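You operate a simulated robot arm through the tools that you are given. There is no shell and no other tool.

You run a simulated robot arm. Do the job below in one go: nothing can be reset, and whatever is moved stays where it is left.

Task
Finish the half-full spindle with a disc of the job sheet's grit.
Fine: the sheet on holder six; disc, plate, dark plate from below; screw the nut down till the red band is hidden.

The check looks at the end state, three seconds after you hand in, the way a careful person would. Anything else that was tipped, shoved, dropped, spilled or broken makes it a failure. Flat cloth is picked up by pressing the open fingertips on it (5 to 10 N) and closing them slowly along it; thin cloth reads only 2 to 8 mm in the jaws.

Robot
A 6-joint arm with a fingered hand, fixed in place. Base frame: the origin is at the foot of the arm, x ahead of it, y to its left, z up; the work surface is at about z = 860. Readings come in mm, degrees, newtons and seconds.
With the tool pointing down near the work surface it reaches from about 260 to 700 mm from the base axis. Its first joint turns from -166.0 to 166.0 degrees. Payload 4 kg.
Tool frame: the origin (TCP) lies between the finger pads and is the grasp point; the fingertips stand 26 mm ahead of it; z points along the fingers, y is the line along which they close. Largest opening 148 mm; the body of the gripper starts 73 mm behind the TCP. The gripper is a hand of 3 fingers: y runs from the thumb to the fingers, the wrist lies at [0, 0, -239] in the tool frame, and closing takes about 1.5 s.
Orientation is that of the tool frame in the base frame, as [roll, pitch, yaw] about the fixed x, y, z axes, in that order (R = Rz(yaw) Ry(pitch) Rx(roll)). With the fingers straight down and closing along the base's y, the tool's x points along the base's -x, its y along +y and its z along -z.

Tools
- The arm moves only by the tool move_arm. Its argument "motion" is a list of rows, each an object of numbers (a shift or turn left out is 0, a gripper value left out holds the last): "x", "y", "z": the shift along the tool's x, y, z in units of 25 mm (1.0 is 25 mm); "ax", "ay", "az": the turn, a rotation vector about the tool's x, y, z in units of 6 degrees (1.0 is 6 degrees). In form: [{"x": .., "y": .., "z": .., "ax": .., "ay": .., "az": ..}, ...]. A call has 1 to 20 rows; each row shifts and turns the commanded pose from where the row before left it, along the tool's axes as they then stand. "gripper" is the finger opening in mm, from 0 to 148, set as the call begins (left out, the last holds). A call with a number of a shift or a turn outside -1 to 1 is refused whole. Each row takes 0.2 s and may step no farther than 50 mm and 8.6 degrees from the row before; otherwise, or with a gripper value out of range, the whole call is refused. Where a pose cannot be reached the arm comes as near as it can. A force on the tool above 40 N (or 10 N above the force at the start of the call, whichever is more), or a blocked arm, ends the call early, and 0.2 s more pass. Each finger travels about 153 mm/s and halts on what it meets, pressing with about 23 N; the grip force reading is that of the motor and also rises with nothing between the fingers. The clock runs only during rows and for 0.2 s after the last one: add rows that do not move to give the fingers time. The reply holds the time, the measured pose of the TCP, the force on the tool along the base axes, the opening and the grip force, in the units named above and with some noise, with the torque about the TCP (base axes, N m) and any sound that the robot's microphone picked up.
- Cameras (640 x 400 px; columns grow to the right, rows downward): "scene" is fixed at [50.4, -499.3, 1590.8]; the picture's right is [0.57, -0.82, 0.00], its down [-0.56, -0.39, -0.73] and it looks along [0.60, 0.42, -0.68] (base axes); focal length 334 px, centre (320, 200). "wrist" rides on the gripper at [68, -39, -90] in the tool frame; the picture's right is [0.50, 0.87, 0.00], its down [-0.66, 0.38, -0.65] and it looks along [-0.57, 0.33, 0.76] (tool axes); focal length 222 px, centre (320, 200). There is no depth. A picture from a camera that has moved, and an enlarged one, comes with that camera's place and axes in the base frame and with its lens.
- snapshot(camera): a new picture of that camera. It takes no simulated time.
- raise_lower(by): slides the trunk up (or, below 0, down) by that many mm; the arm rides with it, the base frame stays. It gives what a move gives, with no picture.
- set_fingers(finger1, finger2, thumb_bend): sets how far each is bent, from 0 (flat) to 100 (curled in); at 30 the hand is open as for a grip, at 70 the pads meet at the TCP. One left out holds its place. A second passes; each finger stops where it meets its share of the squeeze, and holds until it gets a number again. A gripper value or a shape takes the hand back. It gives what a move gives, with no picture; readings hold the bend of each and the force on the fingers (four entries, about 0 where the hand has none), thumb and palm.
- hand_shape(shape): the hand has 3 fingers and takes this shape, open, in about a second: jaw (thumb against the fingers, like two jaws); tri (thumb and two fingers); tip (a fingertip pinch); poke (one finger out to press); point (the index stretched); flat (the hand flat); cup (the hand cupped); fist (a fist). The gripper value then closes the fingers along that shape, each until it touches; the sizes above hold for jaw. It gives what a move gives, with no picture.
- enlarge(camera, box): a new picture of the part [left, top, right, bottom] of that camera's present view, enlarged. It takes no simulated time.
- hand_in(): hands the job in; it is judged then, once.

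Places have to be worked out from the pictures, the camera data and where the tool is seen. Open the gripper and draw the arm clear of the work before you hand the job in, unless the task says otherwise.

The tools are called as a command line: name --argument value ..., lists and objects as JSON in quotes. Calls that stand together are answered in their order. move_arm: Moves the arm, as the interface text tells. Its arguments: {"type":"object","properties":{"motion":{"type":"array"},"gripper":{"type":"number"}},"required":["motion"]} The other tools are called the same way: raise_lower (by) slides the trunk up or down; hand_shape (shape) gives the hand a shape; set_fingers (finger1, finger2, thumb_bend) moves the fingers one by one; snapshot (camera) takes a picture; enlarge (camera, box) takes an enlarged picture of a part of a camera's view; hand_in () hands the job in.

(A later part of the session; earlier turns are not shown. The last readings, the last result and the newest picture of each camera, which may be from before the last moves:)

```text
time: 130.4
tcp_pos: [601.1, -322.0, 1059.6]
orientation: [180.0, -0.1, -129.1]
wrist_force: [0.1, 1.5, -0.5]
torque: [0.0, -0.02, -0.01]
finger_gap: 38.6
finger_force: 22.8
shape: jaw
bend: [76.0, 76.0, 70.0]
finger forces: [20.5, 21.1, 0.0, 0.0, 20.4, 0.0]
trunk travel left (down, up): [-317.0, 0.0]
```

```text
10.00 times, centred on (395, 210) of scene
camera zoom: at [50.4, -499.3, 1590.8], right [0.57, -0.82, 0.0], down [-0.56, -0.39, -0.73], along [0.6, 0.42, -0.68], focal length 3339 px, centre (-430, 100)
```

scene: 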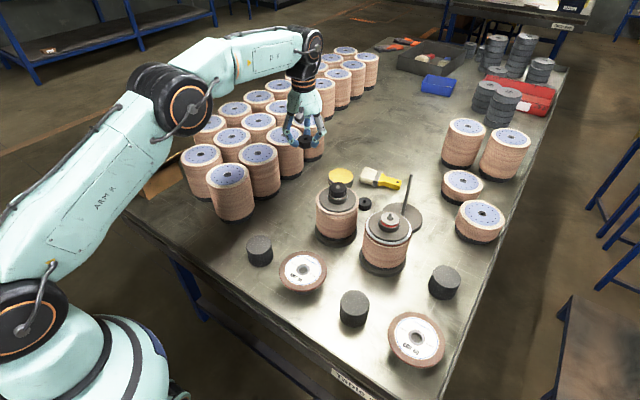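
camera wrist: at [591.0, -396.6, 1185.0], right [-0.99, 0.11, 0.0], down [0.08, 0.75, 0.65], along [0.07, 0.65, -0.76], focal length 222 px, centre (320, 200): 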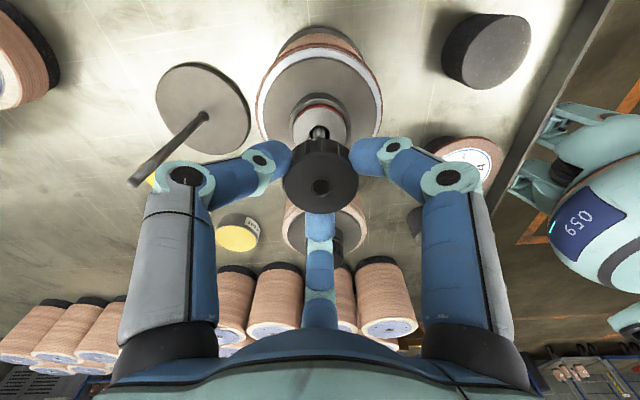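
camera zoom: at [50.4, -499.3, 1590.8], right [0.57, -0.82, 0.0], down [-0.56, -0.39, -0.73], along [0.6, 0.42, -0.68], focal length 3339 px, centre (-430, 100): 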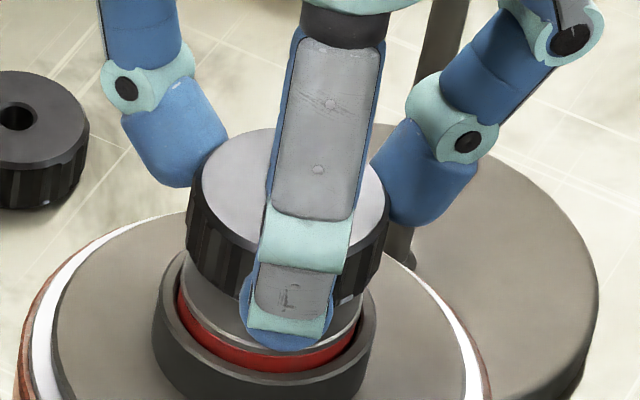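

No force with the tip inside the nut. I go on gently until the thread resists.

move_arm --motion '[{"z": 0.06}, {}]'

move_arm --motion '[{"z": 0.06}, {}]'

move_arm --motion '[{"z": 0.06}, {}]'

```text
time: 131.0
tcp_pos: [600.6, -321.0, 1056.8]
orientation: [-180.0, 0.0, -129.1]
wrist_force: [-0.4, -0.2, 0.2]
torque: [-0.01, 0.03, 0.01]
finger_gap: 39.0
finger_force: 22.9
shape: jaw
bend: [76.0, 76.0, 70.0]
finger forces: [20.5, 21.2, 0.1, 0.1, 20.4, 0.1]
trunk travel left (down, up): [-317.0, 0.0]
```

```text
time: 131.6
tcp_pos: [601.6, -320.3, 1056.1]
orientation: [180.0, 0.0, -129.1]
wrist_force: [0.0, 0.2, 0.3]
torque: [-0.01, -0.01, -0.01]
finger_gap: 38.9
finger_force: 23.1
shape: jaw
bend: [76.0, 76.0, 70.0]
finger forces: [20.5, 21.1, 0.0, 0.1, 20.5, 0.0]
trunk travel left (down, up): [-317.0, 0.0]
```

```text
time: 132.2
tcp_pos: [600.7, -320.7, 1054.9]
orientation: [-180.0, 0.1, -129.2]
wrist_force: [0.8, 0.2, -1.0]
torque: [0.01, 0.01, 0.0]
finger_gap: 39.1
finger_force: 23.0
shape: jaw
bend: [76.0, 76.0, 70.0]
finger forces: [20.5, 21.1, 0.0, 0.0, 20.4, 0.0]
trunk travel left (down, up): [-317.0, 0.0]
```

enlarge --camera "wrist" --box '[290, 150, 350, 210]'

enlarge --camera "scene" --box '[365, 190, 425, 250]'

```text
6.67 times, centred on (320, 180) of wrist
camera zoom: at [588.0, -398.4, 1145.2], right [-0.99, 0.16, 0.0], down [0.12, 0.75, 0.65], along [0.1, 0.65, -0.76], focal length 1481 px, centre (320, 333)
```

zoom: 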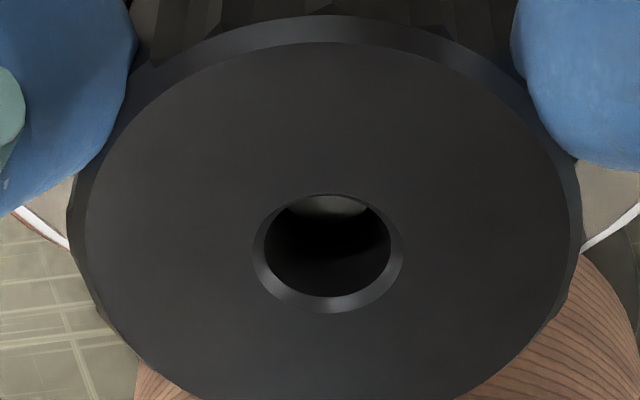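

```text
6.67 times, centred on (395, 220) of scene
camera zoom: at [50.4, -499.3, 1590.8], right [0.57, -0.82, 0.0], down [-0.56, -0.39, -0.73], along [0.6, 0.42, -0.68], focal length 2226 px, centre (-180, 67)
```

zoom: 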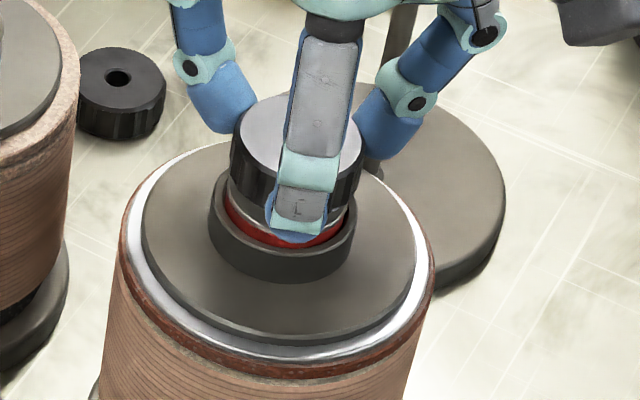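

The rod tip is visible inside the nut's bore. I keep lowering gently until contact.

move_arm --motion '[{"z": 0.05}, {}]'

move_arm --motion '[{"z": 0.05}, {}]'

move_arm --motion '[{"z": 0.05}, {}]'

enlarge --camera "wrist" --box '[290, 150, 350, 210]'

```text
time: 132.8
tcp_pos: [600.3, -321.3, 1053.8]
orientation: [-180.0, 0.0, -129.1]
wrist_force: [-0.2, -0.5, -0.7]
torque: [0.01, 0.02, 0.01]
finger_gap: 39.0
finger_force: 22.8
shape: jaw
bend: [76.0, 76.0, 70.0]
finger forces: [20.5, 21.1, 0.0, 0.1, 20.4, 0.0]
trunk travel left (down, up): [-317.0, 0.0]
```

```text
time: 133.4
tcp_pos: [599.6, -321.8, 1052.4]
orientation: [180.0, 0.0, -129.0]
wrist_force: [0.0, 1.8, -1.4]
torque: [0.04, 0.0, -0.02]
finger_gap: 39.4
finger_force: 23.4
shape: jaw
bend: [76.0, 76.0, 70.0]
finger forces: [20.6, 22.4, 0.0, 0.0, 20.2, 0.0]
trunk travel left (down, up): [-317.0, 0.0]
```

```text
time: 134.0
tcp_pos: [600.7, -320.9, 1052.4]
orientation: [-179.9, 0.1, -129.0]
wrist_force: [0.3, 1.4, 1.5]
torque: [0.05, -0.04, -0.02]
finger_gap: 38.9
finger_force: 23.0
shape: jaw
bend: [76.0, 76.0, 70.0]
finger forces: [20.6, 22.2, 0.0, 0.0, 21.1, 0.0]
trunk travel left (down, up): [-317.0, 0.0]
```

```text
6.67 times, centred on (320, 180) of wrist
camera zoom: at [588.1, -398.0, 1141.5], right [-0.99, 0.16, 0.0], down [0.12, 0.75, 0.65], along [0.1, 0.65, -0.76], focal length 1481 px, centre (320, 333)
```

zoom: 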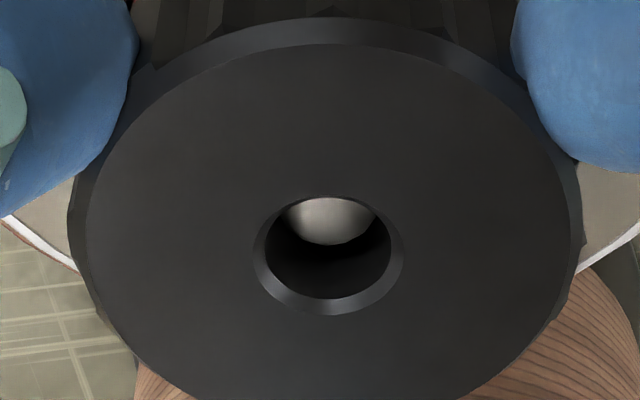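

Light contact (about 2–3 N upward): the thread start or the sleeve. I try turning clockwise (seen from above) 60° and watch force and torque.

move_arm --motion '[{"az": 1}, {"az": 1}, {"az": 1}, {"az": 1}, {"az": 1}, {"az": 1}, {"az": 1}, {"az": 1}, {"az": 1}, {"az": 1}, {}]'

enlarge --camera "wrist" --box '[260, 110, 380, 210]'

enlarge --camera "scene" --box '[365, 190, 425, 250]'

```text
time: 136.4
tcp_pos: [600.1, -320.5, 1051.8]
orientation: [-179.9, 0.0, 170.9]
wrist_force: [-5.5, 1.7, -2.0]
torque: [0.0, 0.09, 0.0]
finger_gap: 38.5
finger_force: 22.7
shape: jaw
bend: [76.0, 76.0, 70.0]
finger forces: [24.8, 20.5, 0.0, 0.0, 21.3, 0.0]
trunk travel left (down, up): [-317.0, 0.0]
```

```text
4.00 times, centred on (320, 160) of wrist
camera zoom: at [527.1, -348.7, 1141.5], right [-0.36, 0.93, 0.0], down [0.71, 0.27, 0.65], along [0.61, 0.23, -0.76], focal length 888 px, centre (320, 360)
```

zoom: 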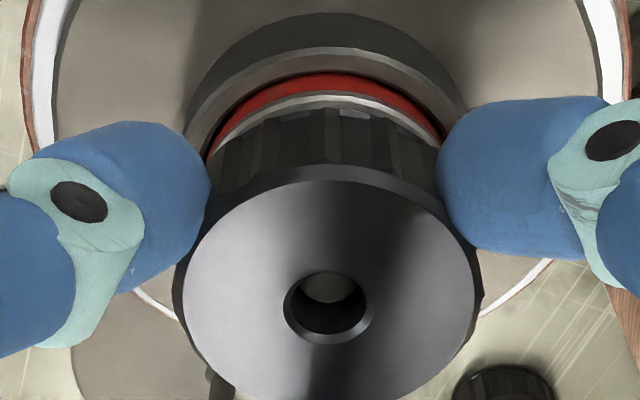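

```text
6.67 times, centred on (395, 220) of scene
camera zoom: at [50.4, -499.3, 1590.8], right [0.57, -0.82, 0.0], down [-0.56, -0.39, -0.73], along [0.6, 0.42, -0.68], focal length 2226 px, centre (-180, 67)
```

zoom: 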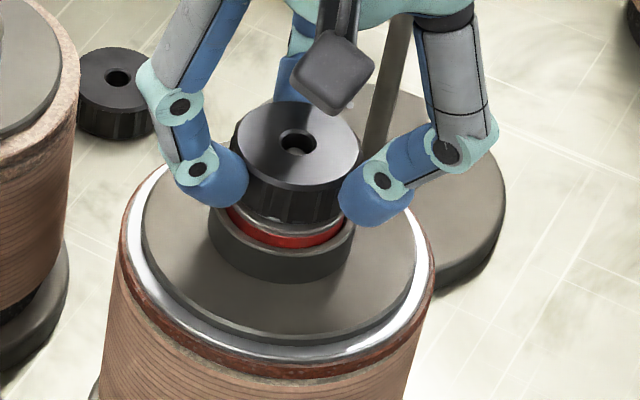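

Side force shows the nut's bore is slightly eccentric to the tool axis (≈(-0.4, 1.7) mm in the tool frame). I recentre by (-1.7, 0) and then turn while compensating for this offset.

move_arm --motion '[{"x": 0.066, "y": -0.015}, {}]'

move_arm --motion '[{"az": 1, "x": 0.007, "y": 0.002}, {"az": 1, "x": 0.007, "y": 0.002}, {"az": 1, "x": 0.007, "y": 0.002}, {"az": 1, "x": 0.007, "y": 0.002}, {"az": 1, "x": 0.007, "y": 0.002}, {"az": 1, "x": 0.007, "y": 0.002}, {"az": 1, "x": 0.007, "y": 0.002}, {"az": 1, "x": 0.007, "y": 0.002}, {"az": 1, "x": 0.007, "y": 0.002}, {"az": 1, "x": 0.007, "y": 0.002}, {}]'

enlarge --camera "scene" --box '[365, 190, 425, 250]'

```text
time: 137.0
tcp_pos: [599.2, -322.1, 1051.7]
orientation: [-180.0, 0.2, 170.9]
wrist_force: [2.8, 1.9, -1.3]
torque: [0.07, -0.06, 0.03]
finger_gap: 38.5
finger_force: 22.9
shape: jaw
bend: [76.0, 76.0, 70.0]
finger forces: [21.9, 24.1, 0.1, 0.0, 20.3, 0.0]
trunk travel left (down, up): [-317.0, 0.0]
```

```text
time: 139.4
tcp_pos: [598.3, -319.8, 1051.4]
orientation: [179.9, 0.0, 110.9]
wrist_force: [4.2, -1.5, -2.9]
torque: [-0.03, -0.06, -0.01]
finger_gap: 38.5
finger_force: 23.0
shape: jaw
bend: [76.0, 76.0, 70.0]
finger forces: [21.9, 24.9, 0.1, 0.1, 19.7, 0.0]
trunk travel left (down, up): [-317.0, 0.0]
```

```text
6.67 times, centred on (395, 220) of scene
camera zoom: at [50.4, -499.3, 1590.8], right [0.57, -0.82, 0.0], down [-0.56, -0.39, -0.73], along [0.6, 0.42, -0.68], focal length 2226 px, centre (-180, 67)
```

zoom: 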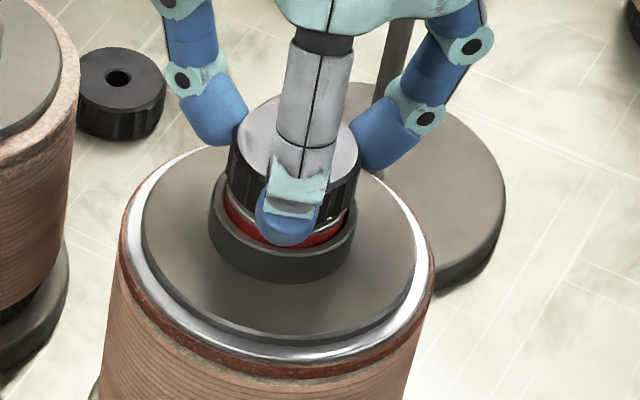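

The pull downward (fz ≈ -3 N) shows the thread is engaging. I recentre by (+0.85, -0.3), lower 0.5 mm, and continue turning with a smaller eccentricity correction and a small feed.

move_arm --motion '[{"x": -0.023, "y": 0.027, "z": 0.02}, {}]'

move_arm --motion '[{"az": 1, "x": 0.0044, "y": 0.0004, "z": 0.001}, {"az": 1, "x": 0.0044, "y": 0.0004, "z": 0.001}, {"az": 1, "x": 0.0044, "y": 0.0004, "z": 0.001}, {"az": 1, "x": 0.0044, "y": 0.0004, "z": 0.001}, {"az": 1, "x": 0.0044, "y": 0.0004, "z": 0.001}, {"az": 1, "x": 0.0044, "y": 0.0004, "z": 0.001}, {"az": 1, "x": 0.0044, "y": 0.0004, "z": 0.001}, {"az": 1, "x": 0.0044, "y": 0.0004, "z": 0.001}, {"az": 1, "x": 0.0044, "y": 0.0004, "z": 0.001}, {"az": 1, "x": 0.0044, "y": 0.0004, "z": 0.001}, {}]'

enlarge --camera "scene" --box '[365, 190, 425, 250]'

enlarge --camera "wrist" --box '[260, 110, 380, 210]'

```text
time: 140.0
tcp_pos: [599.0, -320.4, 1051.1]
orientation: [-180.0, 0.0, 110.8]
wrist_force: [0.1, -0.2, -2.1]
torque: [0.0, 0.01, 0.0]
finger_gap: 38.5
finger_force: 23.1
shape: jaw
bend: [76.0, 76.0, 70.0]
finger forces: [22.3, 23.2, 0.0, 0.0, 21.6, 0.1]
trunk travel left (down, up): [-317.0, 0.0]
```

```text
time: 142.4
tcp_pos: [598.4, -318.5, 1050.7]
orientation: [179.9, 0.0, 50.8]
wrist_force: [-0.5, 2.4, -7.6]
torque: [0.08, -0.01, -0.01]
finger_gap: 38.6
finger_force: 23.2
shape: jaw
bend: [76.0, 76.0, 70.0]
finger forces: [22.1, 21.0, 0.0, 0.0, 22.8, 0.1]
trunk travel left (down, up): [-317.0, 0.0]
```

```text
6.67 times, centred on (395, 220) of scene
camera zoom: at [50.4, -499.3, 1590.8], right [0.57, -0.82, 0.0], down [-0.56, -0.39, -0.73], along [0.6, 0.42, -0.68], focal length 2226 px, centre (-180, 67)
```

zoom: 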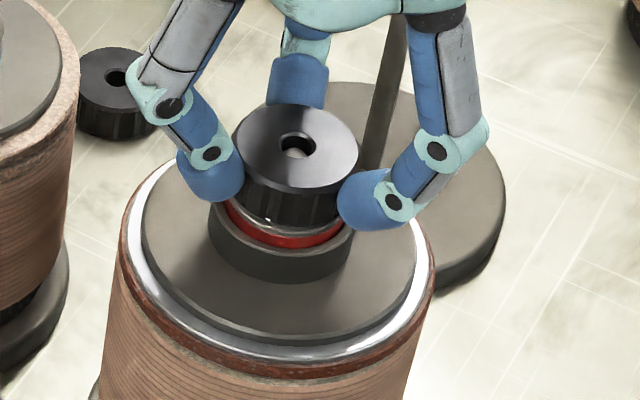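

```text
4.00 times, centred on (320, 160) of wrist
camera zoom: at [611.6, -241.9, 1140.5], right [0.99, -0.16, 0.0], down [-0.12, -0.75, 0.65], along [-0.1, -0.65, -0.76], focal length 888 px, centre (320, 360)
```

zoom: 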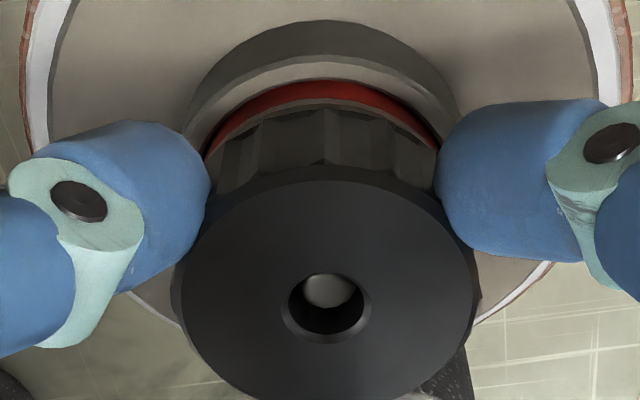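

Side forces are small and the nut pulls down (fz -7.6 N), so it is threading. I follow down 0.7 mm and read the force.

move_arm --motion '[{"z": 0.028}, {}, {}]'

```text
time: 143.2
tcp_pos: [598.1, -319.2, 1050.2]
orientation: [-180.0, 0.0, 50.9]
wrist_force: [-0.4, 1.1, -4.3]
torque: [0.06, 0.02, -0.01]
finger_gap: 38.7
finger_force: 23.0
shape: jaw
bend: [76.0, 76.0, 70.0]
finger forces: [22.2, 21.4, 0.0, 0.1, 22.9, 0.0]
trunk travel left (down, up): [-317.0, 0.0]
```

The nut keeps advancing. I continue turning 120° with a feed of about 2 mm per turn.

move_arm --motion '[{"az": 1, "x": 0.0044, "y": 0.0004, "z": 0.008}, {"az": 1, "x": 0.0044, "y": 0.0004, "z": 0.008}, {"az": 1, "x": 0.0044, "y": 0.0004, "z": 0.002}, {"az": 1, "x": 0.0044, "y": 0.0004, "z": 0.002}, {"az": 1, "x": 0.0044, "y": 0.0004, "z": 0.002}, {"az": 1, "x": 0.0044, "y": 0.0004, "z": 0.002}, {"az": 1, "x": 0.0044, "y": 0.0004, "z": 0.002}, {"az": 1, "x": 0.0044, "y": 0.0004, "z": 0.002}, {"az": 1, "x": 0.0044, "y": 0.0004, "z": 0.002}, {"az": 1, "x": 0.0044, "y": 0.0004, "z": 0.002}, {}]'

move_arm --motion '[{"az": 1, "x": 0.0044, "y": 0.0004, "z": 0.002}, {"az": 1, "x": 0.0044, "y": 0.0004, "z": 0.002}, {"az": 1, "x": 0.0044, "y": 0.0004, "z": 0.002}, {"az": 1, "x": 0.0044, "y": 0.0004, "z": 0.002}, {"az": 1, "x": 0.0044, "y": 0.0004, "z": 0.002}, {"az": 1, "x": 0.0044, "y": 0.0004, "z": 0.002}, {"az": 1, "x": 0.0044, "y": 0.0004, "z": 0.002}, {"az": 1, "x": 0.0044, "y": 0.0004, "z": 0.002}, {"az": 1, "x": 0.0044, "y": 0.0004, "z": 0.002}, {"az": 1, "x": 0.0044, "y": 0.0004, "z": 0.002}, {}]'

enlarge --camera "scene" --box '[365, 190, 425, 250]'

enlarge --camera "wrist" --box '[260, 110, 380, 210]'

```text
time: 145.6
tcp_pos: [599.6, -318.5, 1048.7]
orientation: [180.0, 0.0, -9.2]
wrist_force: [2.7, -0.5, -1.8]
torque: [0.03, -0.09, -0.01]
finger_gap: 38.6
finger_force: 23.1
shape: jaw
bend: [76.0, 76.0, 70.0]
finger forces: [23.8, 20.6, 0.0, 0.1, 22.6, 0.1]
trunk travel left (down, up): [-317.0, 0.0]
```

```text
time: 148.0
tcp_pos: [601.0, -318.6, 1048.6]
orientation: [-179.9, 0.0, -69.3]
wrist_force: [4.7, -1.5, 2.6]
torque: [-0.05, -0.12, 0.02]
finger_gap: 38.8
finger_force: 22.8
shape: jaw
bend: [76.0, 76.0, 70.0]
finger forces: [23.8, 20.4, 0.1, 0.1, 24.7, 0.0]
trunk travel left (down, up): [-317.0, 0.0]
```

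```text
6.67 times, centred on (395, 220) of scene
camera zoom: at [50.4, -499.3, 1590.8], right [0.57, -0.82, 0.0], down [-0.56, -0.39, -0.73], along [0.6, 0.42, -0.68], focal length 2226 px, centre (-180, 67)
```

zoom: 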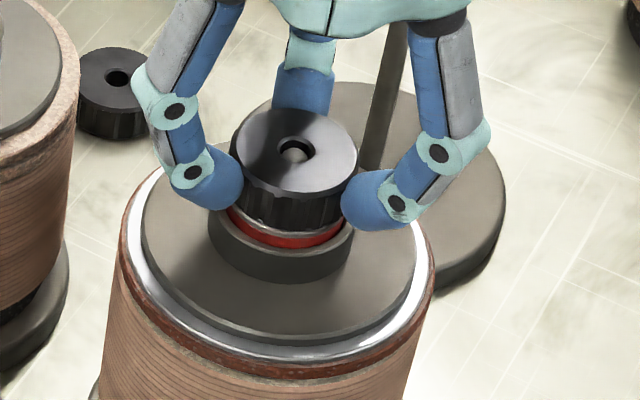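

```text
4.00 times, centred on (320, 160) of wrist
camera zoom: at [661.1, -368.3, 1137.9], right [-0.63, -0.78, 0.0], down [-0.59, 0.48, 0.65], along [-0.51, 0.41, -0.76], focal length 888 px, centre (320, 360)
```

zoom: 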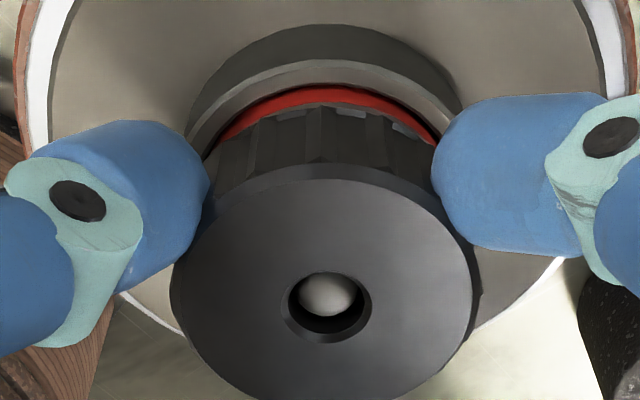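

Progress: the rod tip stands higher in the nut. I recentre (+0.9, -0.3) and keep turning until the joint limit.

move_arm --motion '[{"x": 0.024, "y": -0.029}, {}]'

move_arm --motion '[{"az": 1, "x": 0.0044, "y": 0.0004, "z": 0.001}, {"az": 1, "x": 0.0044, "y": 0.0004, "z": 0.001}, {"az": 1, "x": 0.0044, "y": 0.0004, "z": 0.001}, {"az": 1, "x": 0.0044, "y": 0.0004, "z": 0.001}, {"az": 1, "x": 0.0044, "y": 0.0004, "z": 0.001}, {}]'

move_arm --motion '[{"az": 1, "x": 0.0044, "y": 0.0004, "z": 0.001}, {"az": 1, "x": 0.0044, "y": 0.0004, "z": 0.001}, {"az": 1, "x": 0.0044, "y": 0.0004, "z": 0.001}, {"az": 1, "x": 0.0044, "y": 0.0004, "z": 0.001}, {"az": 1, "x": 0.0044, "y": 0.0004, "z": 0.001}, {}]'

enlarge --camera "scene" --box '[365, 190, 425, 250]'

```text
time: 148.6
tcp_pos: [601.3, -318.5, 1046.6]
orientation: [-179.9, 0.1, -69.1]
wrist_force: [1.6, 0.3, 2.5]
torque: [-0.02, 0.0, 0.03]
finger_gap: 38.6
finger_force: 22.9
shape: jaw
bend: [76.0, 76.0, 70.0]
finger forces: [23.6, 22.3, 0.0, 0.0, 22.8, 0.1]
trunk travel left (down, up): [-317.0, 0.0]
```

```text
time: 150.0
tcp_pos: [601.4, -320.2, 1048.0]
orientation: [-180.0, 0.0, -99.3]
wrist_force: [0.9, 0.3, -0.9]
torque: [-0.01, -0.05, 0.07]
finger_gap: 38.7
finger_force: 23.5
shape: jaw
bend: [76.0, 76.0, 70.0]
finger forces: [23.0, 22.7, 0.0, 0.1, 22.7, 0.0]
trunk travel left (down, up): [-317.0, 0.0]
```

```text
time: 151.4
tcp_pos: [600.6, -320.1, 1047.3]
orientation: [-180.0, 0.0, -111.1]
wrist_force: [-0.6, -0.1, -1.5]
torque: [-0.02, 0.03, 0.04]
finger_gap: 38.4
finger_force: 22.7
shape: jaw
bend: [76.0, 76.0, 70.0]
finger forces: [23.5, 22.5, 0.1, 0.0, 22.0, 0.0]
out of reach, approached as far as the arm can: row 3, 4, 5
trunk travel left (down, up): [-317.0, 0.0]
```

```text
6.67 times, centred on (395, 220) of scene
camera zoom: at [50.4, -499.3, 1590.8], right [0.57, -0.82, 0.0], down [-0.56, -0.39, -0.73], along [0.6, 0.42, -0.68], focal length 2226 px, centre (-180, 67)
```

zoom: 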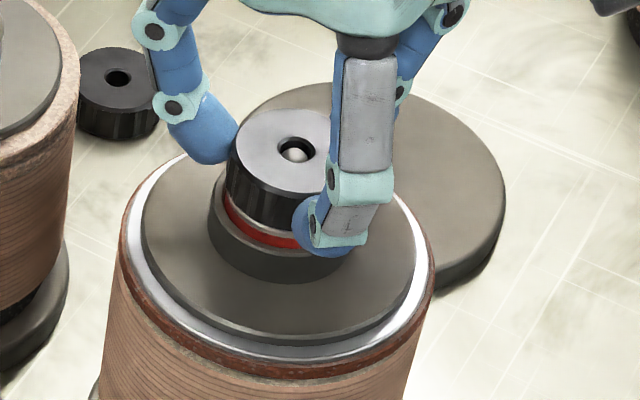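

Lower limit is yaw ≈ -111, so one full stroke (≈342°) is done and the nut came down about 4 mm. I open the fingers, and turn back to regrasp.

move_arm --motion '[{}, {}, {}]' --gripper 60

enlarge --camera "scene" --box '[365, 190, 425, 250]'

enlarge --camera "wrist" --box '[240, 90, 400, 220]'

```text
time: 152.2
tcp_pos: [601.1, -320.3, 1047.7]
orientation: [-179.9, 0.1, -110.9]
wrist_force: [-0.1, 0.9, 0.7]
torque: [0.0, 0.02, 0.01]
finger_gap: 59.4
finger_force: 0.0
shape: jaw
bend: [77.0, 77.0, 70.0]
finger forces: [0.0, 0.0, 0.0, 0.0, 0.1, 0.0]
trunk travel left (down, up): [-317.0, 0.0]
```

```text
6.67 times, centred on (395, 220) of scene
camera zoom: at [50.4, -499.3, 1590.8], right [0.57, -0.82, 0.0], down [-0.56, -0.39, -0.73], along [0.6, 0.42, -0.68], focal length 2226 px, centre (-180, 67)
```

zoom: 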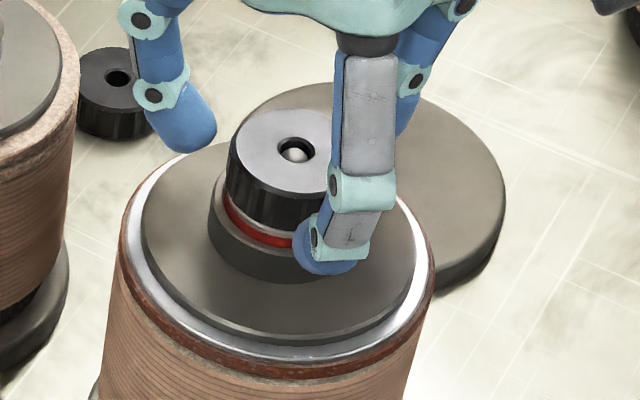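

```text
3.08 times, centred on (320, 155) of wrist
camera zoom: at [613.2, -397.1, 1138.2], right [-0.99, -0.16, 0.0], down [-0.12, 0.75, 0.65], along [-0.1, 0.65, -0.76], focal length 684 px, centre (320, 338)
```

zoom: 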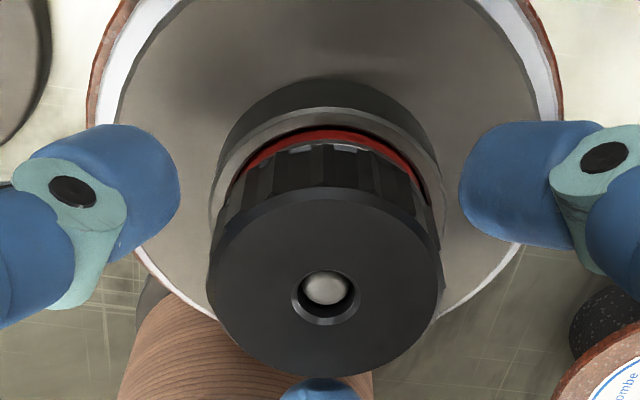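

The nut holds itself on the thread. I turn back 336° with the fingers open around it.

move_arm --motion '[{"az": -1}, {"az": -1}, {"az": -1}, {"az": -1}, {"az": -1}, {"az": -1}, {"az": -1}, {"az": -1}, {"az": -1}, {"az": -1}, {"az": -1}, {"az": -1}, {"az": -1}, {"az": -1}, {"az": -1}, {"az": -1}, {"az": -1}, {"az": -1}, {"az": -1}, {"az": -1}]' --gripper 64

move_arm --motion '[{"az": -1}, {"az": -1}, {"az": -1}, {"az": -1}, {"az": -1}, {"az": -1}, {"az": -1}, {"az": -1}, {"az": -1}, {"az": -1}, {"az": -1}, {"az": -1}, {"az": -1}, {"az": -1}, {"az": -1}, {"az": -1}, {"az": -1}, {"az": -1}, {"az": -1}, {"az": -1}]'

move_arm --motion '[{"az": -1}, {"az": -1}, {"az": -1}, {"az": -1}, {"az": -1}, {"az": -1}, {"az": -1}, {"az": -1}, {"az": -1}, {"az": -1}, {"az": -1}, {"az": -1}, {"az": -1}, {"az": -1}, {"az": -1}, {"az": -1}, {}]'

enlarge --camera "scene" --box '[365, 190, 425, 250]'

enlarge --camera "wrist" --box '[240, 90, 400, 220]'

```text
time: 156.4
tcp_pos: [599.9, -321.4, 1048.7]
orientation: [179.9, -0.1, 9.0]
wrist_force: [0.0, -0.3, -0.2]
torque: [-0.02, 0.01, -0.01]
finger_gap: 63.4
finger_force: 0.0
shape: jaw
bend: [77.0, 77.0, 70.0]
finger forces: [0.0, 0.1, 0.0, 0.1, 0.0, 0.1]
trunk travel left (down, up): [-317.0, 0.0]
```

```text
time: 160.6
tcp_pos: [600.3, -321.3, 1047.1]
orientation: [179.8, 0.0, 129.1]
wrist_force: [0.4, 0.3, 0.1]
torque: [0.02, 0.01, -0.01]
finger_gap: 63.4
finger_force: 0.1
shape: jaw
bend: [77.0, 77.0, 70.0]
finger forces: [0.0, 0.0, 0.1, 0.0, 0.0, 0.0]
trunk travel left (down, up): [-317.0, 0.0]
```

```text
time: 164.2
tcp_pos: [600.0, -321.0, 1047.5]
orientation: [-180.0, 0.2, -135.0]
wrist_force: [0.2, -0.4, -0.4]
torque: [0.0, -0.04, 0.03]
finger_gap: 63.3
finger_force: 0.0
shape: jaw
bend: [77.0, 77.0, 70.0]
finger forces: [0.1, 0.0, 0.0, 0.0, 0.0, 0.0]
trunk travel left (down, up): [-317.0, 0.0]
```

```text
6.67 times, centred on (395, 220) of scene
camera zoom: at [50.4, -499.3, 1590.8], right [0.57, -0.82, 0.0], down [-0.56, -0.39, -0.73], along [0.6, 0.42, -0.68], focal length 2226 px, centre (-180, 67)
```

zoom: 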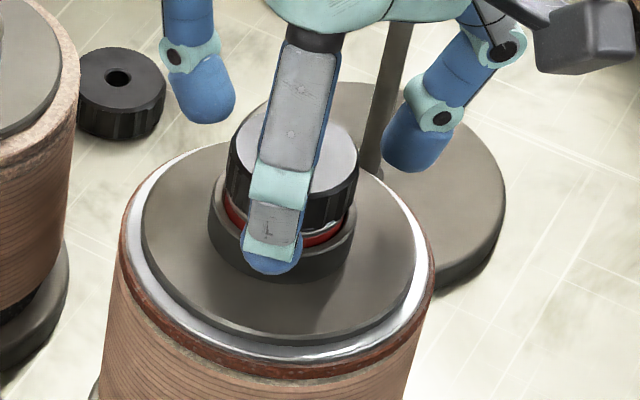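

```text
3.08 times, centred on (320, 155) of wrist
camera zoom: at [580.9, -395.5, 1137.8], right [-0.97, 0.26, 0.0], down [0.19, 0.73, 0.65], along [0.17, 0.63, -0.76], focal length 684 px, centre (320, 338)
```

zoom: 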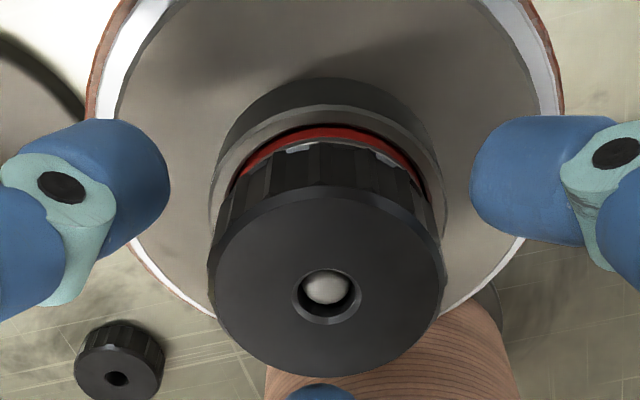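

Now at yaw -135 I close on the nut again and check side forces.

move_arm --motion '[{}, {}, {}, {}, {}]' --gripper 34

```text
time: 165.4
tcp_pos: [601.4, -320.6, 1047.2]
orientation: [180.0, 0.1, -135.0]
wrist_force: [0.4, 0.4, -2.1]
torque: [-0.04, -0.01, 0.0]
finger_gap: 38.6
finger_force: 23.1
shape: jaw
bend: [76.0, 76.0, 70.0]
finger forces: [21.1, 20.8, 0.1, 0.0, 20.7, 0.0]
trunk travel left (down, up): [-317.0, 0.0]
```

Centred. I turn 120° more with feed, in two halves.

move_arm --motion '[{"az": 1, "x": 0.0044, "y": 0.0004, "z": 0.002}, {"az": 1, "x": 0.0044, "y": 0.0004, "z": 0.002}, {"az": 1, "x": 0.0044, "y": 0.0004, "z": 0.002}, {"az": 1, "x": 0.0044, "y": 0.0004, "z": 0.002}, {"az": 1, "x": 0.0044, "y": 0.0004, "z": 0.002}, {"az": 1, "x": 0.0044, "y": 0.0004, "z": 0.002}, {"az": 1, "x": 0.0044, "y": 0.0004, "z": 0.002}, {"az": 1, "x": 0.0044, "y": 0.0004, "z": 0.002}, {"az": 1, "x": 0.0044, "y": 0.0004, "z": 0.002}, {"az": 1, "x": 0.0044, "y": 0.0004, "z": 0.002}, {}]'

move_arm --motion '[{"az": 1, "x": 0.0044, "y": 0.0004, "z": 0.002}, {"az": 1, "x": 0.0044, "y": 0.0004, "z": 0.002}, {"az": 1, "x": 0.0044, "y": 0.0004, "z": 0.002}, {"az": 1, "x": 0.0044, "y": 0.0004, "z": 0.002}, {"az": 1, "x": 0.0044, "y": 0.0004, "z": 0.002}, {"az": 1, "x": 0.0044, "y": 0.0004, "z": 0.002}, {"az": 1, "x": 0.0044, "y": 0.0004, "z": 0.002}, {"az": 1, "x": 0.0044, "y": 0.0004, "z": 0.002}, {"az": 1, "x": 0.0044, "y": 0.0004, "z": 0.002}, {"az": 1, "x": 0.0044, "y": 0.0004, "z": 0.002}, {}]'

enlarge --camera "scene" --box '[365, 190, 425, 250]'

enlarge --camera "wrist" --box '[240, 90, 400, 220]'

```text
time: 167.8
tcp_pos: [601.2, -320.8, 1046.8]
orientation: [179.9, 0.0, 164.9]
wrist_force: [1.0, -1.9, -1.3]
torque: [-0.05, 0.0, 0.05]
finger_gap: 38.4
finger_force: 23.1
shape: jaw
bend: [76.0, 76.0, 70.0]
finger forces: [21.7, 20.9, 0.0, 0.1, 22.9, 0.0]
trunk travel left (down, up): [-317.0, 0.0]
```

```text
time: 170.2
tcp_pos: [598.8, -319.3, 1047.0]
orientation: [180.0, 0.0, 104.8]
wrist_force: [-2.0, -4.1, -0.4]
torque: [-0.13, 0.06, 0.1]
finger_gap: 38.0
finger_force: 23.0
shape: jaw
bend: [76.0, 76.0, 70.0]
finger forces: [21.0, 20.9, 0.1, 0.0, 24.2, 0.0]
trunk travel left (down, up): [-317.0, 0.0]
```

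```text
6.67 times, centred on (395, 220) of scene
camera zoom: at [50.4, -499.3, 1590.8], right [0.57, -0.82, 0.0], down [-0.56, -0.39, -0.73], along [0.6, 0.42, -0.68], focal length 2226 px, centre (-180, 67)
```

zoom: 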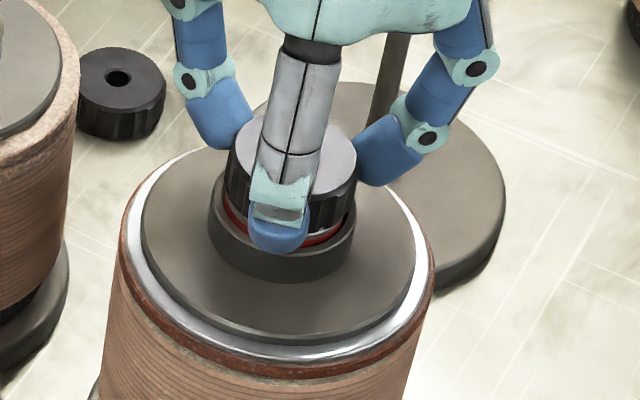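

```text
3.08 times, centred on (320, 155) of wrist
camera zoom: at [544.2, -265.5, 1136.1], right [0.71, 0.71, 0.0], down [0.53, -0.54, 0.65], along [0.46, -0.46, -0.76], focal length 684 px, centre (320, 338)
```

zoom: 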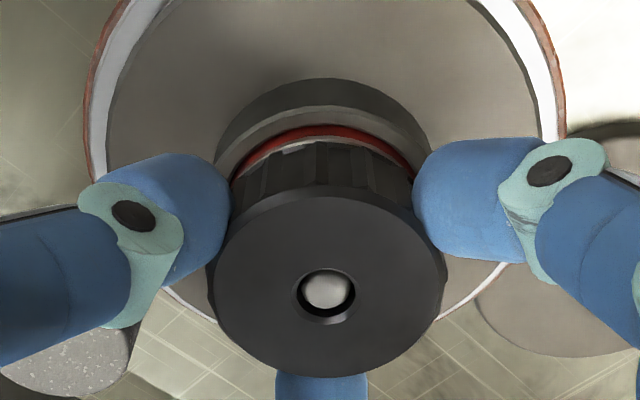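

The red band is narrowing and friction torque appears (0.1 N m). I recentre slightly and continue.

move_arm --motion '[{"x": -0.029, "y": -0.024}, {}]'

move_arm --motion '[{"az": 1, "x": 0.0039, "y": 0.0026, "z": 0.0015}, {"az": 1, "x": 0.0039, "y": 0.0026, "z": 0.0015}, {"az": 1, "x": 0.0039, "y": 0.0026, "z": 0.0015}, {"az": 1, "x": 0.0039, "y": 0.0026, "z": 0.0015}, {"az": 1, "x": 0.0039, "y": 0.0026, "z": 0.0015}, {"az": 1, "x": 0.0039, "y": 0.0026, "z": 0.0015}, {"az": 1, "x": 0.0039, "y": 0.0026, "z": 0.0015}, {"az": 1, "x": 0.0039, "y": 0.0026, "z": 0.0015}, {"az": 1, "x": 0.0039, "y": 0.0026, "z": 0.0015}, {"az": 1, "x": 0.0039, "y": 0.0026, "z": 0.0015}, {}]'

move_arm --motion '[{"az": 1, "x": 0.0039, "y": 0.0026, "z": 0.0015}, {"az": 1, "x": 0.0039, "y": 0.0026, "z": 0.0015}, {"az": 1, "x": 0.0039, "y": 0.0026, "z": 0.0015}, {"az": 1, "x": 0.0039, "y": 0.0026, "z": 0.0015}, {"az": 1, "x": 0.0039, "y": 0.0026, "z": 0.0015}, {"az": 1, "x": 0.0039, "y": 0.0026, "z": 0.0015}, {"az": 1, "x": 0.0039, "y": 0.0026, "z": 0.0015}, {"az": 1, "x": 0.0039, "y": 0.0026, "z": 0.0015}, {"az": 1, "x": 0.0039, "y": 0.0026, "z": 0.0015}, {"az": 1, "x": 0.0039, "y": 0.0026, "z": 0.0015}, {}]'

enlarge --camera "scene" --box '[365, 190, 425, 250]'

enlarge --camera "wrist" --box '[240, 90, 400, 220]'

```text
time: 170.8
tcp_pos: [598.7, -320.3, 1044.9]
orientation: [179.9, 0.1, 105.0]
wrist_force: [-1.1, -1.3, 0.4]
torque: [-0.07, 0.03, 0.06]
finger_gap: 38.5
finger_force: 22.5
shape: jaw
bend: [76.0, 76.0, 70.0]
finger forces: [22.0, 20.6, 0.0, 0.0, 22.6, 0.0]
trunk travel left (down, up): [-317.0, 0.0]
```

```text
time: 173.2
tcp_pos: [599.3, -320.6, 1045.7]
orientation: [-180.0, -0.1, 45.0]
wrist_force: [-7.6, 2.3, -5.8]
torque: [0.05, 0.25, 0.13]
finger_gap: 37.9
finger_force: 23.4
shape: jaw
bend: [76.0, 76.0, 70.0]
finger forces: [20.5, 19.5, 0.1, 0.0, 26.3, 0.0]
trunk travel left (down, up): [-317.0, 0.0]
```

```text
time: 175.6
tcp_pos: [601.1, -320.0, 1045.2]
orientation: [-180.0, 0.0, -15.1]
wrist_force: [2.1, 4.9, -7.0]
torque: [0.12, -0.17, 0.19]
finger_gap: 38.1
finger_force: 23.5
shape: jaw
bend: [76.0, 76.0, 70.0]
finger forces: [25.1, 18.1, 0.0, 0.0, 25.0, 0.1]
trunk travel left (down, up): [-317.0, 0.0]
```

```text
6.67 times, centred on (395, 220) of scene
camera zoom: at [50.4, -499.3, 1590.8], right [0.57, -0.82, 0.0], down [-0.56, -0.39, -0.73], along [0.6, 0.42, -0.68], focal length 2226 px, centre (-180, 67)
```

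zoom: 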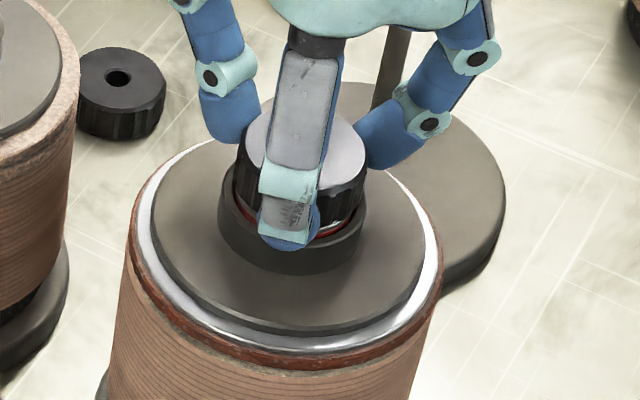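

```text
3.08 times, centred on (320, 155) of wrist
camera zoom: at [677.8, -300.4, 1135.6], right [0.26, -0.97, 0.0], down [-0.73, -0.19, 0.65], along [-0.63, -0.17, -0.76], focal length 684 px, centre (320, 338)
```

zoom: 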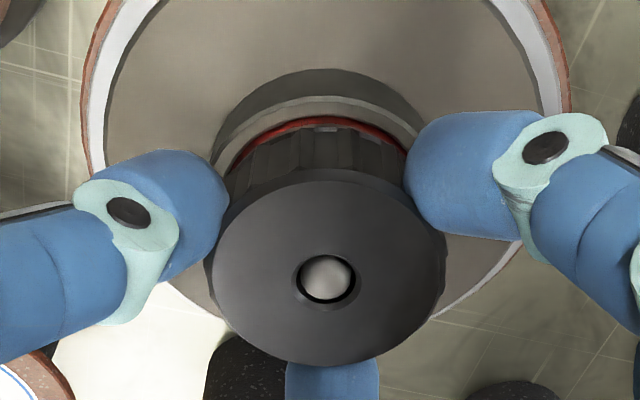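

The band is nearly hidden, but the stack appears to have been nudged a few mm by side loads. I relieve these (shift (+0.4, +1.0), down 1 mm) and look.

move_arm --motion '[{"x": 0.005, "y": -0.043, "z": 0.04}, {}, {}]'

enlarge --camera "scene" --box '[345, 190, 435, 280]'

enlarge --camera "scene" --box '[365, 190, 425, 250]'

snapshot --camera "scene"

```text
time: 176.4
tcp_pos: [603.4, -319.8, 1044.5]
orientation: [-180.0, -0.1, -14.9]
wrist_force: [2.4, -0.2, -2.6]
torque: [0.07, -0.14, 0.17]
finger_gap: 37.7
finger_force: 23.5
shape: jaw
bend: [76.0, 76.0, 70.0]
finger forces: [25.9, 19.0, 0.1, 0.0, 22.5, 0.0]
trunk travel left (down, up): [-317.0, 0.0]
```

```text
4.44 times, centred on (390, 235) of scene
camera zoom: at [50.4, -499.3, 1590.8], right [0.57, -0.82, 0.0], down [-0.56, -0.39, -0.73], along [0.6, 0.42, -0.68], focal length 1484 px, centre (9, 44)
```

zoom: 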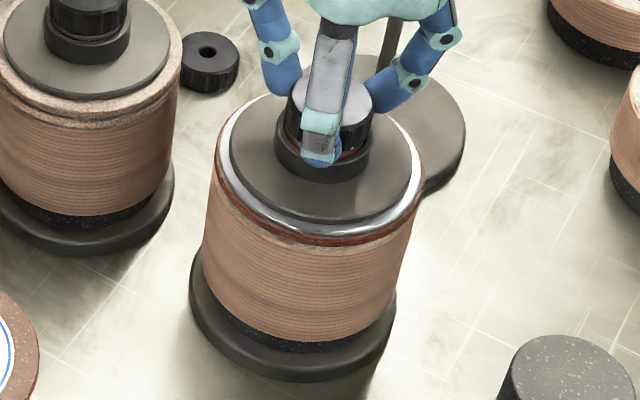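

```text
6.67 times, centred on (395, 220) of scene
camera zoom: at [50.4, -499.3, 1590.8], right [0.57, -0.82, 0.0], down [-0.56, -0.39, -0.73], along [0.6, 0.42, -0.68], focal length 2226 px, centre (-180, 67)
```

zoom: 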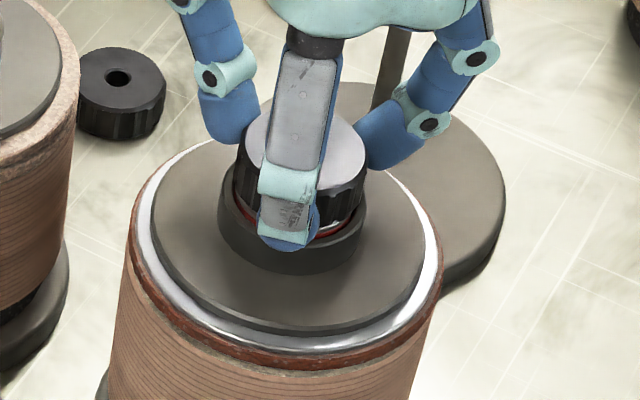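

```text
taken
```

scene: 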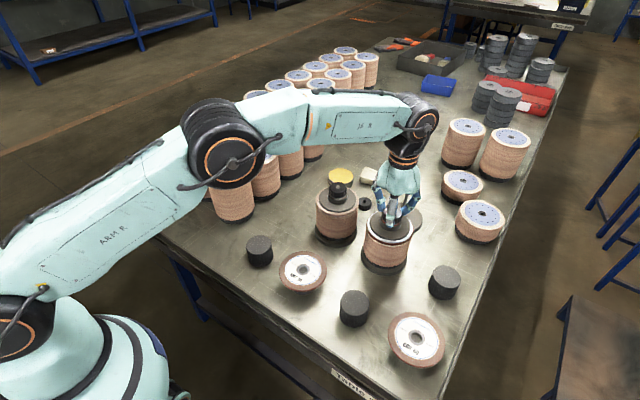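

The spindle slid by roughly 6 mm as a whole but stands upright. I continue in 30° steps, correcting side forces between.

move_arm --motion '[{"az": 1, "x": 0.004, "y": -0.001, "z": 0.003}, {"az": 1, "x": 0.004, "y": -0.001, "z": 0.003}, {"az": 1, "x": 0.004, "y": -0.001, "z": 0.003}, {"az": 1, "x": 0.004, "y": -0.001, "z": 0.003}, {"az": 1, "x": 0.004, "y": -0.001, "z": 0.003}, {}]'

enlarge --camera "scene" --box '[365, 190, 425, 250]'

enlarge --camera "wrist" --box '[240, 90, 400, 220]'

```text
time: 177.8
tcp_pos: [602.8, -318.8, 1044.3]
orientation: [-179.9, 0.1, -45.1]
wrist_force: [4.2, 5.6, 0.9]
torque: [0.16, -0.2, 0.24]
finger_gap: 37.9
finger_force: 22.8
shape: jaw
bend: [76.0, 76.0, 70.0]
finger forces: [24.0, 18.4, 0.1, 0.0, 25.8, 0.0]
trunk travel left (down, up): [-317.0, 0.0]
```

```text
6.67 times, centred on (395, 220) of scene
camera zoom: at [50.4, -499.3, 1590.8], right [0.57, -0.82, 0.0], down [-0.56, -0.39, -0.73], along [0.6, 0.42, -0.68], focal length 2226 px, centre (-180, 67)
```

zoom: 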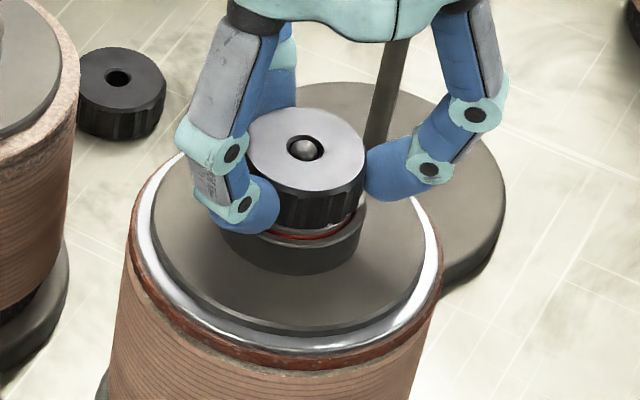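

```text
3.08 times, centred on (320, 155) of wrist
camera zoom: at [678.1, -339.3, 1134.7], right [-0.26, -0.97, 0.0], down [-0.73, 0.2, 0.65], along [-0.63, 0.17, -0.76], focal length 684 px, centre (320, 338)
```

zoom: 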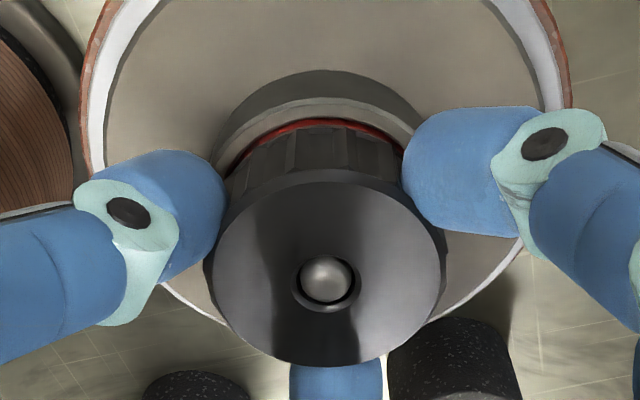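

move_arm --motion '[{"x": -0.007, "y": -0.05}, {"az": 1, "x": 0.003, "y": -0.004, "z": 0.002}, {"az": 1, "x": 0.003, "y": -0.004, "z": 0.002}, {"az": 1, "x": 0.003, "y": -0.004, "z": 0.002}, {"az": 1, "x": 0.003, "y": -0.004, "z": 0.002}, {"az": 1, "x": 0.003, "y": -0.004, "z": 0.002}, {}]'

enlarge --camera "scene" --box '[375, 200, 415, 240]'

enlarge --camera "wrist" --box '[240, 90, 400, 220]'

```text
time: 179.4
tcp_pos: [603.8, -318.4, 1044.4]
orientation: [-179.8, -0.1, -75.1]
wrist_force: [3.5, 7.0, 1.7]
torque: [0.06, -0.15, 0.26]
finger_gap: 38.0
finger_force: 23.2
shape: jaw
bend: [76.0, 76.0, 70.0]
finger forces: [23.1, 20.2, 0.0, 0.0, 24.4, 0.0]
trunk travel left (down, up): [-317.0, 0.0]
```

```text
10.00 times, centred on (395, 220) of scene
camera zoom: at [50.4, -499.3, 1590.8], right [0.57, -0.82, 0.0], down [-0.56, -0.39, -0.73], along [0.6, 0.42, -0.68], focal length 3339 px, centre (-430, 0)
```

zoom: 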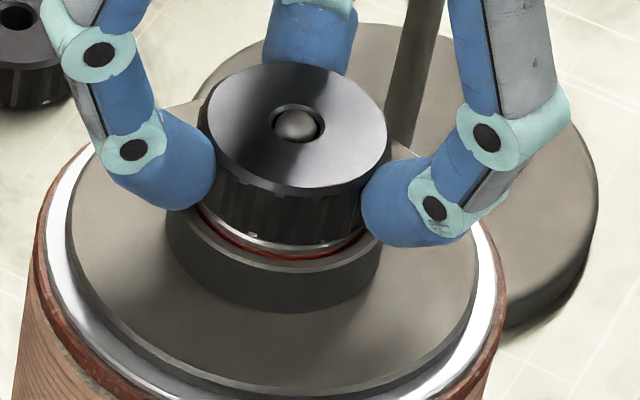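

```text
3.08 times, centred on (320, 155) of wrist
camera zoom: at [659.4, -373.3, 1134.2], right [-0.71, -0.71, 0.0], down [-0.53, 0.54, 0.65], along [-0.46, 0.46, -0.76], focal length 684 px, centre (320, 338)
```

zoom: 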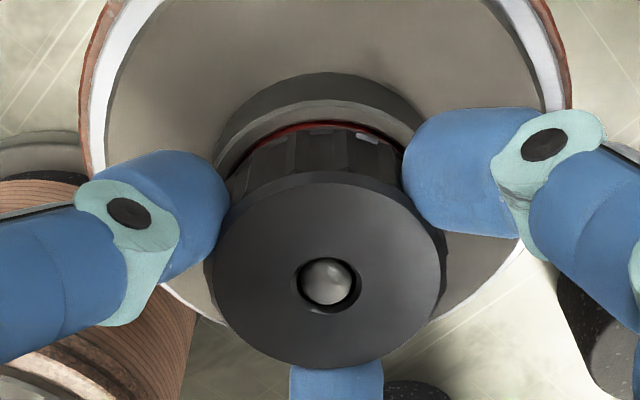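

Only a thin red line is left. I relieve the side load and turn the last 30° of this stroke.

move_arm --motion '[{"x": -0.03, "y": -0.029}, {"az": 1, "x": 0.001, "y": -0.004, "z": 0.002}, {"az": 1, "x": 0.001, "y": -0.004, "z": 0.002}, {"az": 1, "x": 0.001, "y": -0.004, "z": 0.002}, {"az": 1, "x": 0.001, "y": -0.004, "z": 0.002}, {"az": 1, "x": 0.001, "y": -0.004, "z": 0.002}, {}]'

enlarge --camera "scene" --box '[375, 200, 415, 240]'

enlarge --camera "scene" --box '[318, 175, 358, 215]'

```text
time: 181.0
tcp_pos: [605.8, -316.8, 1043.9]
orientation: [-179.9, 0.0, -105.0]
wrist_force: [8.9, 0.5, 4.6]
torque: [-0.05, -0.26, 0.27]
finger_gap: 37.9
finger_force: 22.9
shape: jaw
bend: [76.0, 76.0, 70.0]
finger forces: [23.7, 19.1, 0.0, 0.0, 26.5, 0.0]
trunk travel left (down, up): [-317.0, 0.0]
```

```text
10.00 times, centred on (395, 220) of scene
camera zoom: at [50.4, -499.3, 1590.8], right [0.57, -0.82, 0.0], down [-0.56, -0.39, -0.73], along [0.6, 0.42, -0.68], focal length 3339 px, centre (-430, 0)
```

zoom: 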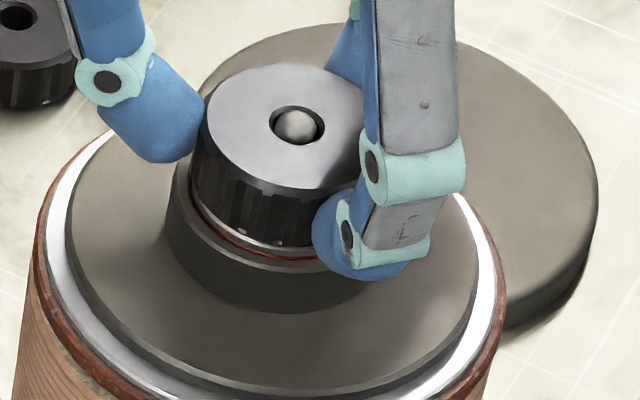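

```text
10.00 times, centred on (338, 195) of scene
camera zoom: at [50.4, -499.3, 1590.8], right [0.57, -0.82, 0.0], down [-0.56, -0.39, -0.73], along [0.6, 0.42, -0.68], focal length 3339 px, centre (140, 250)
```

zoom: 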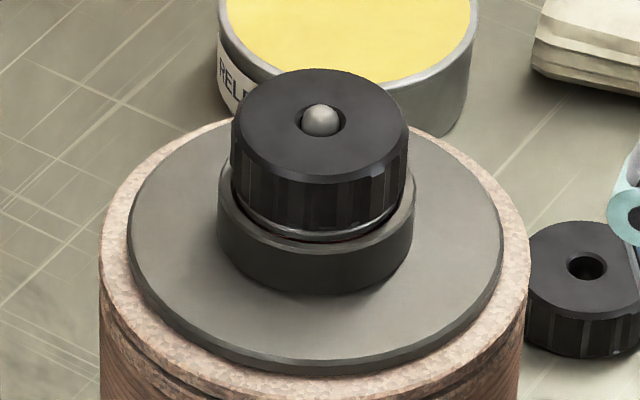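

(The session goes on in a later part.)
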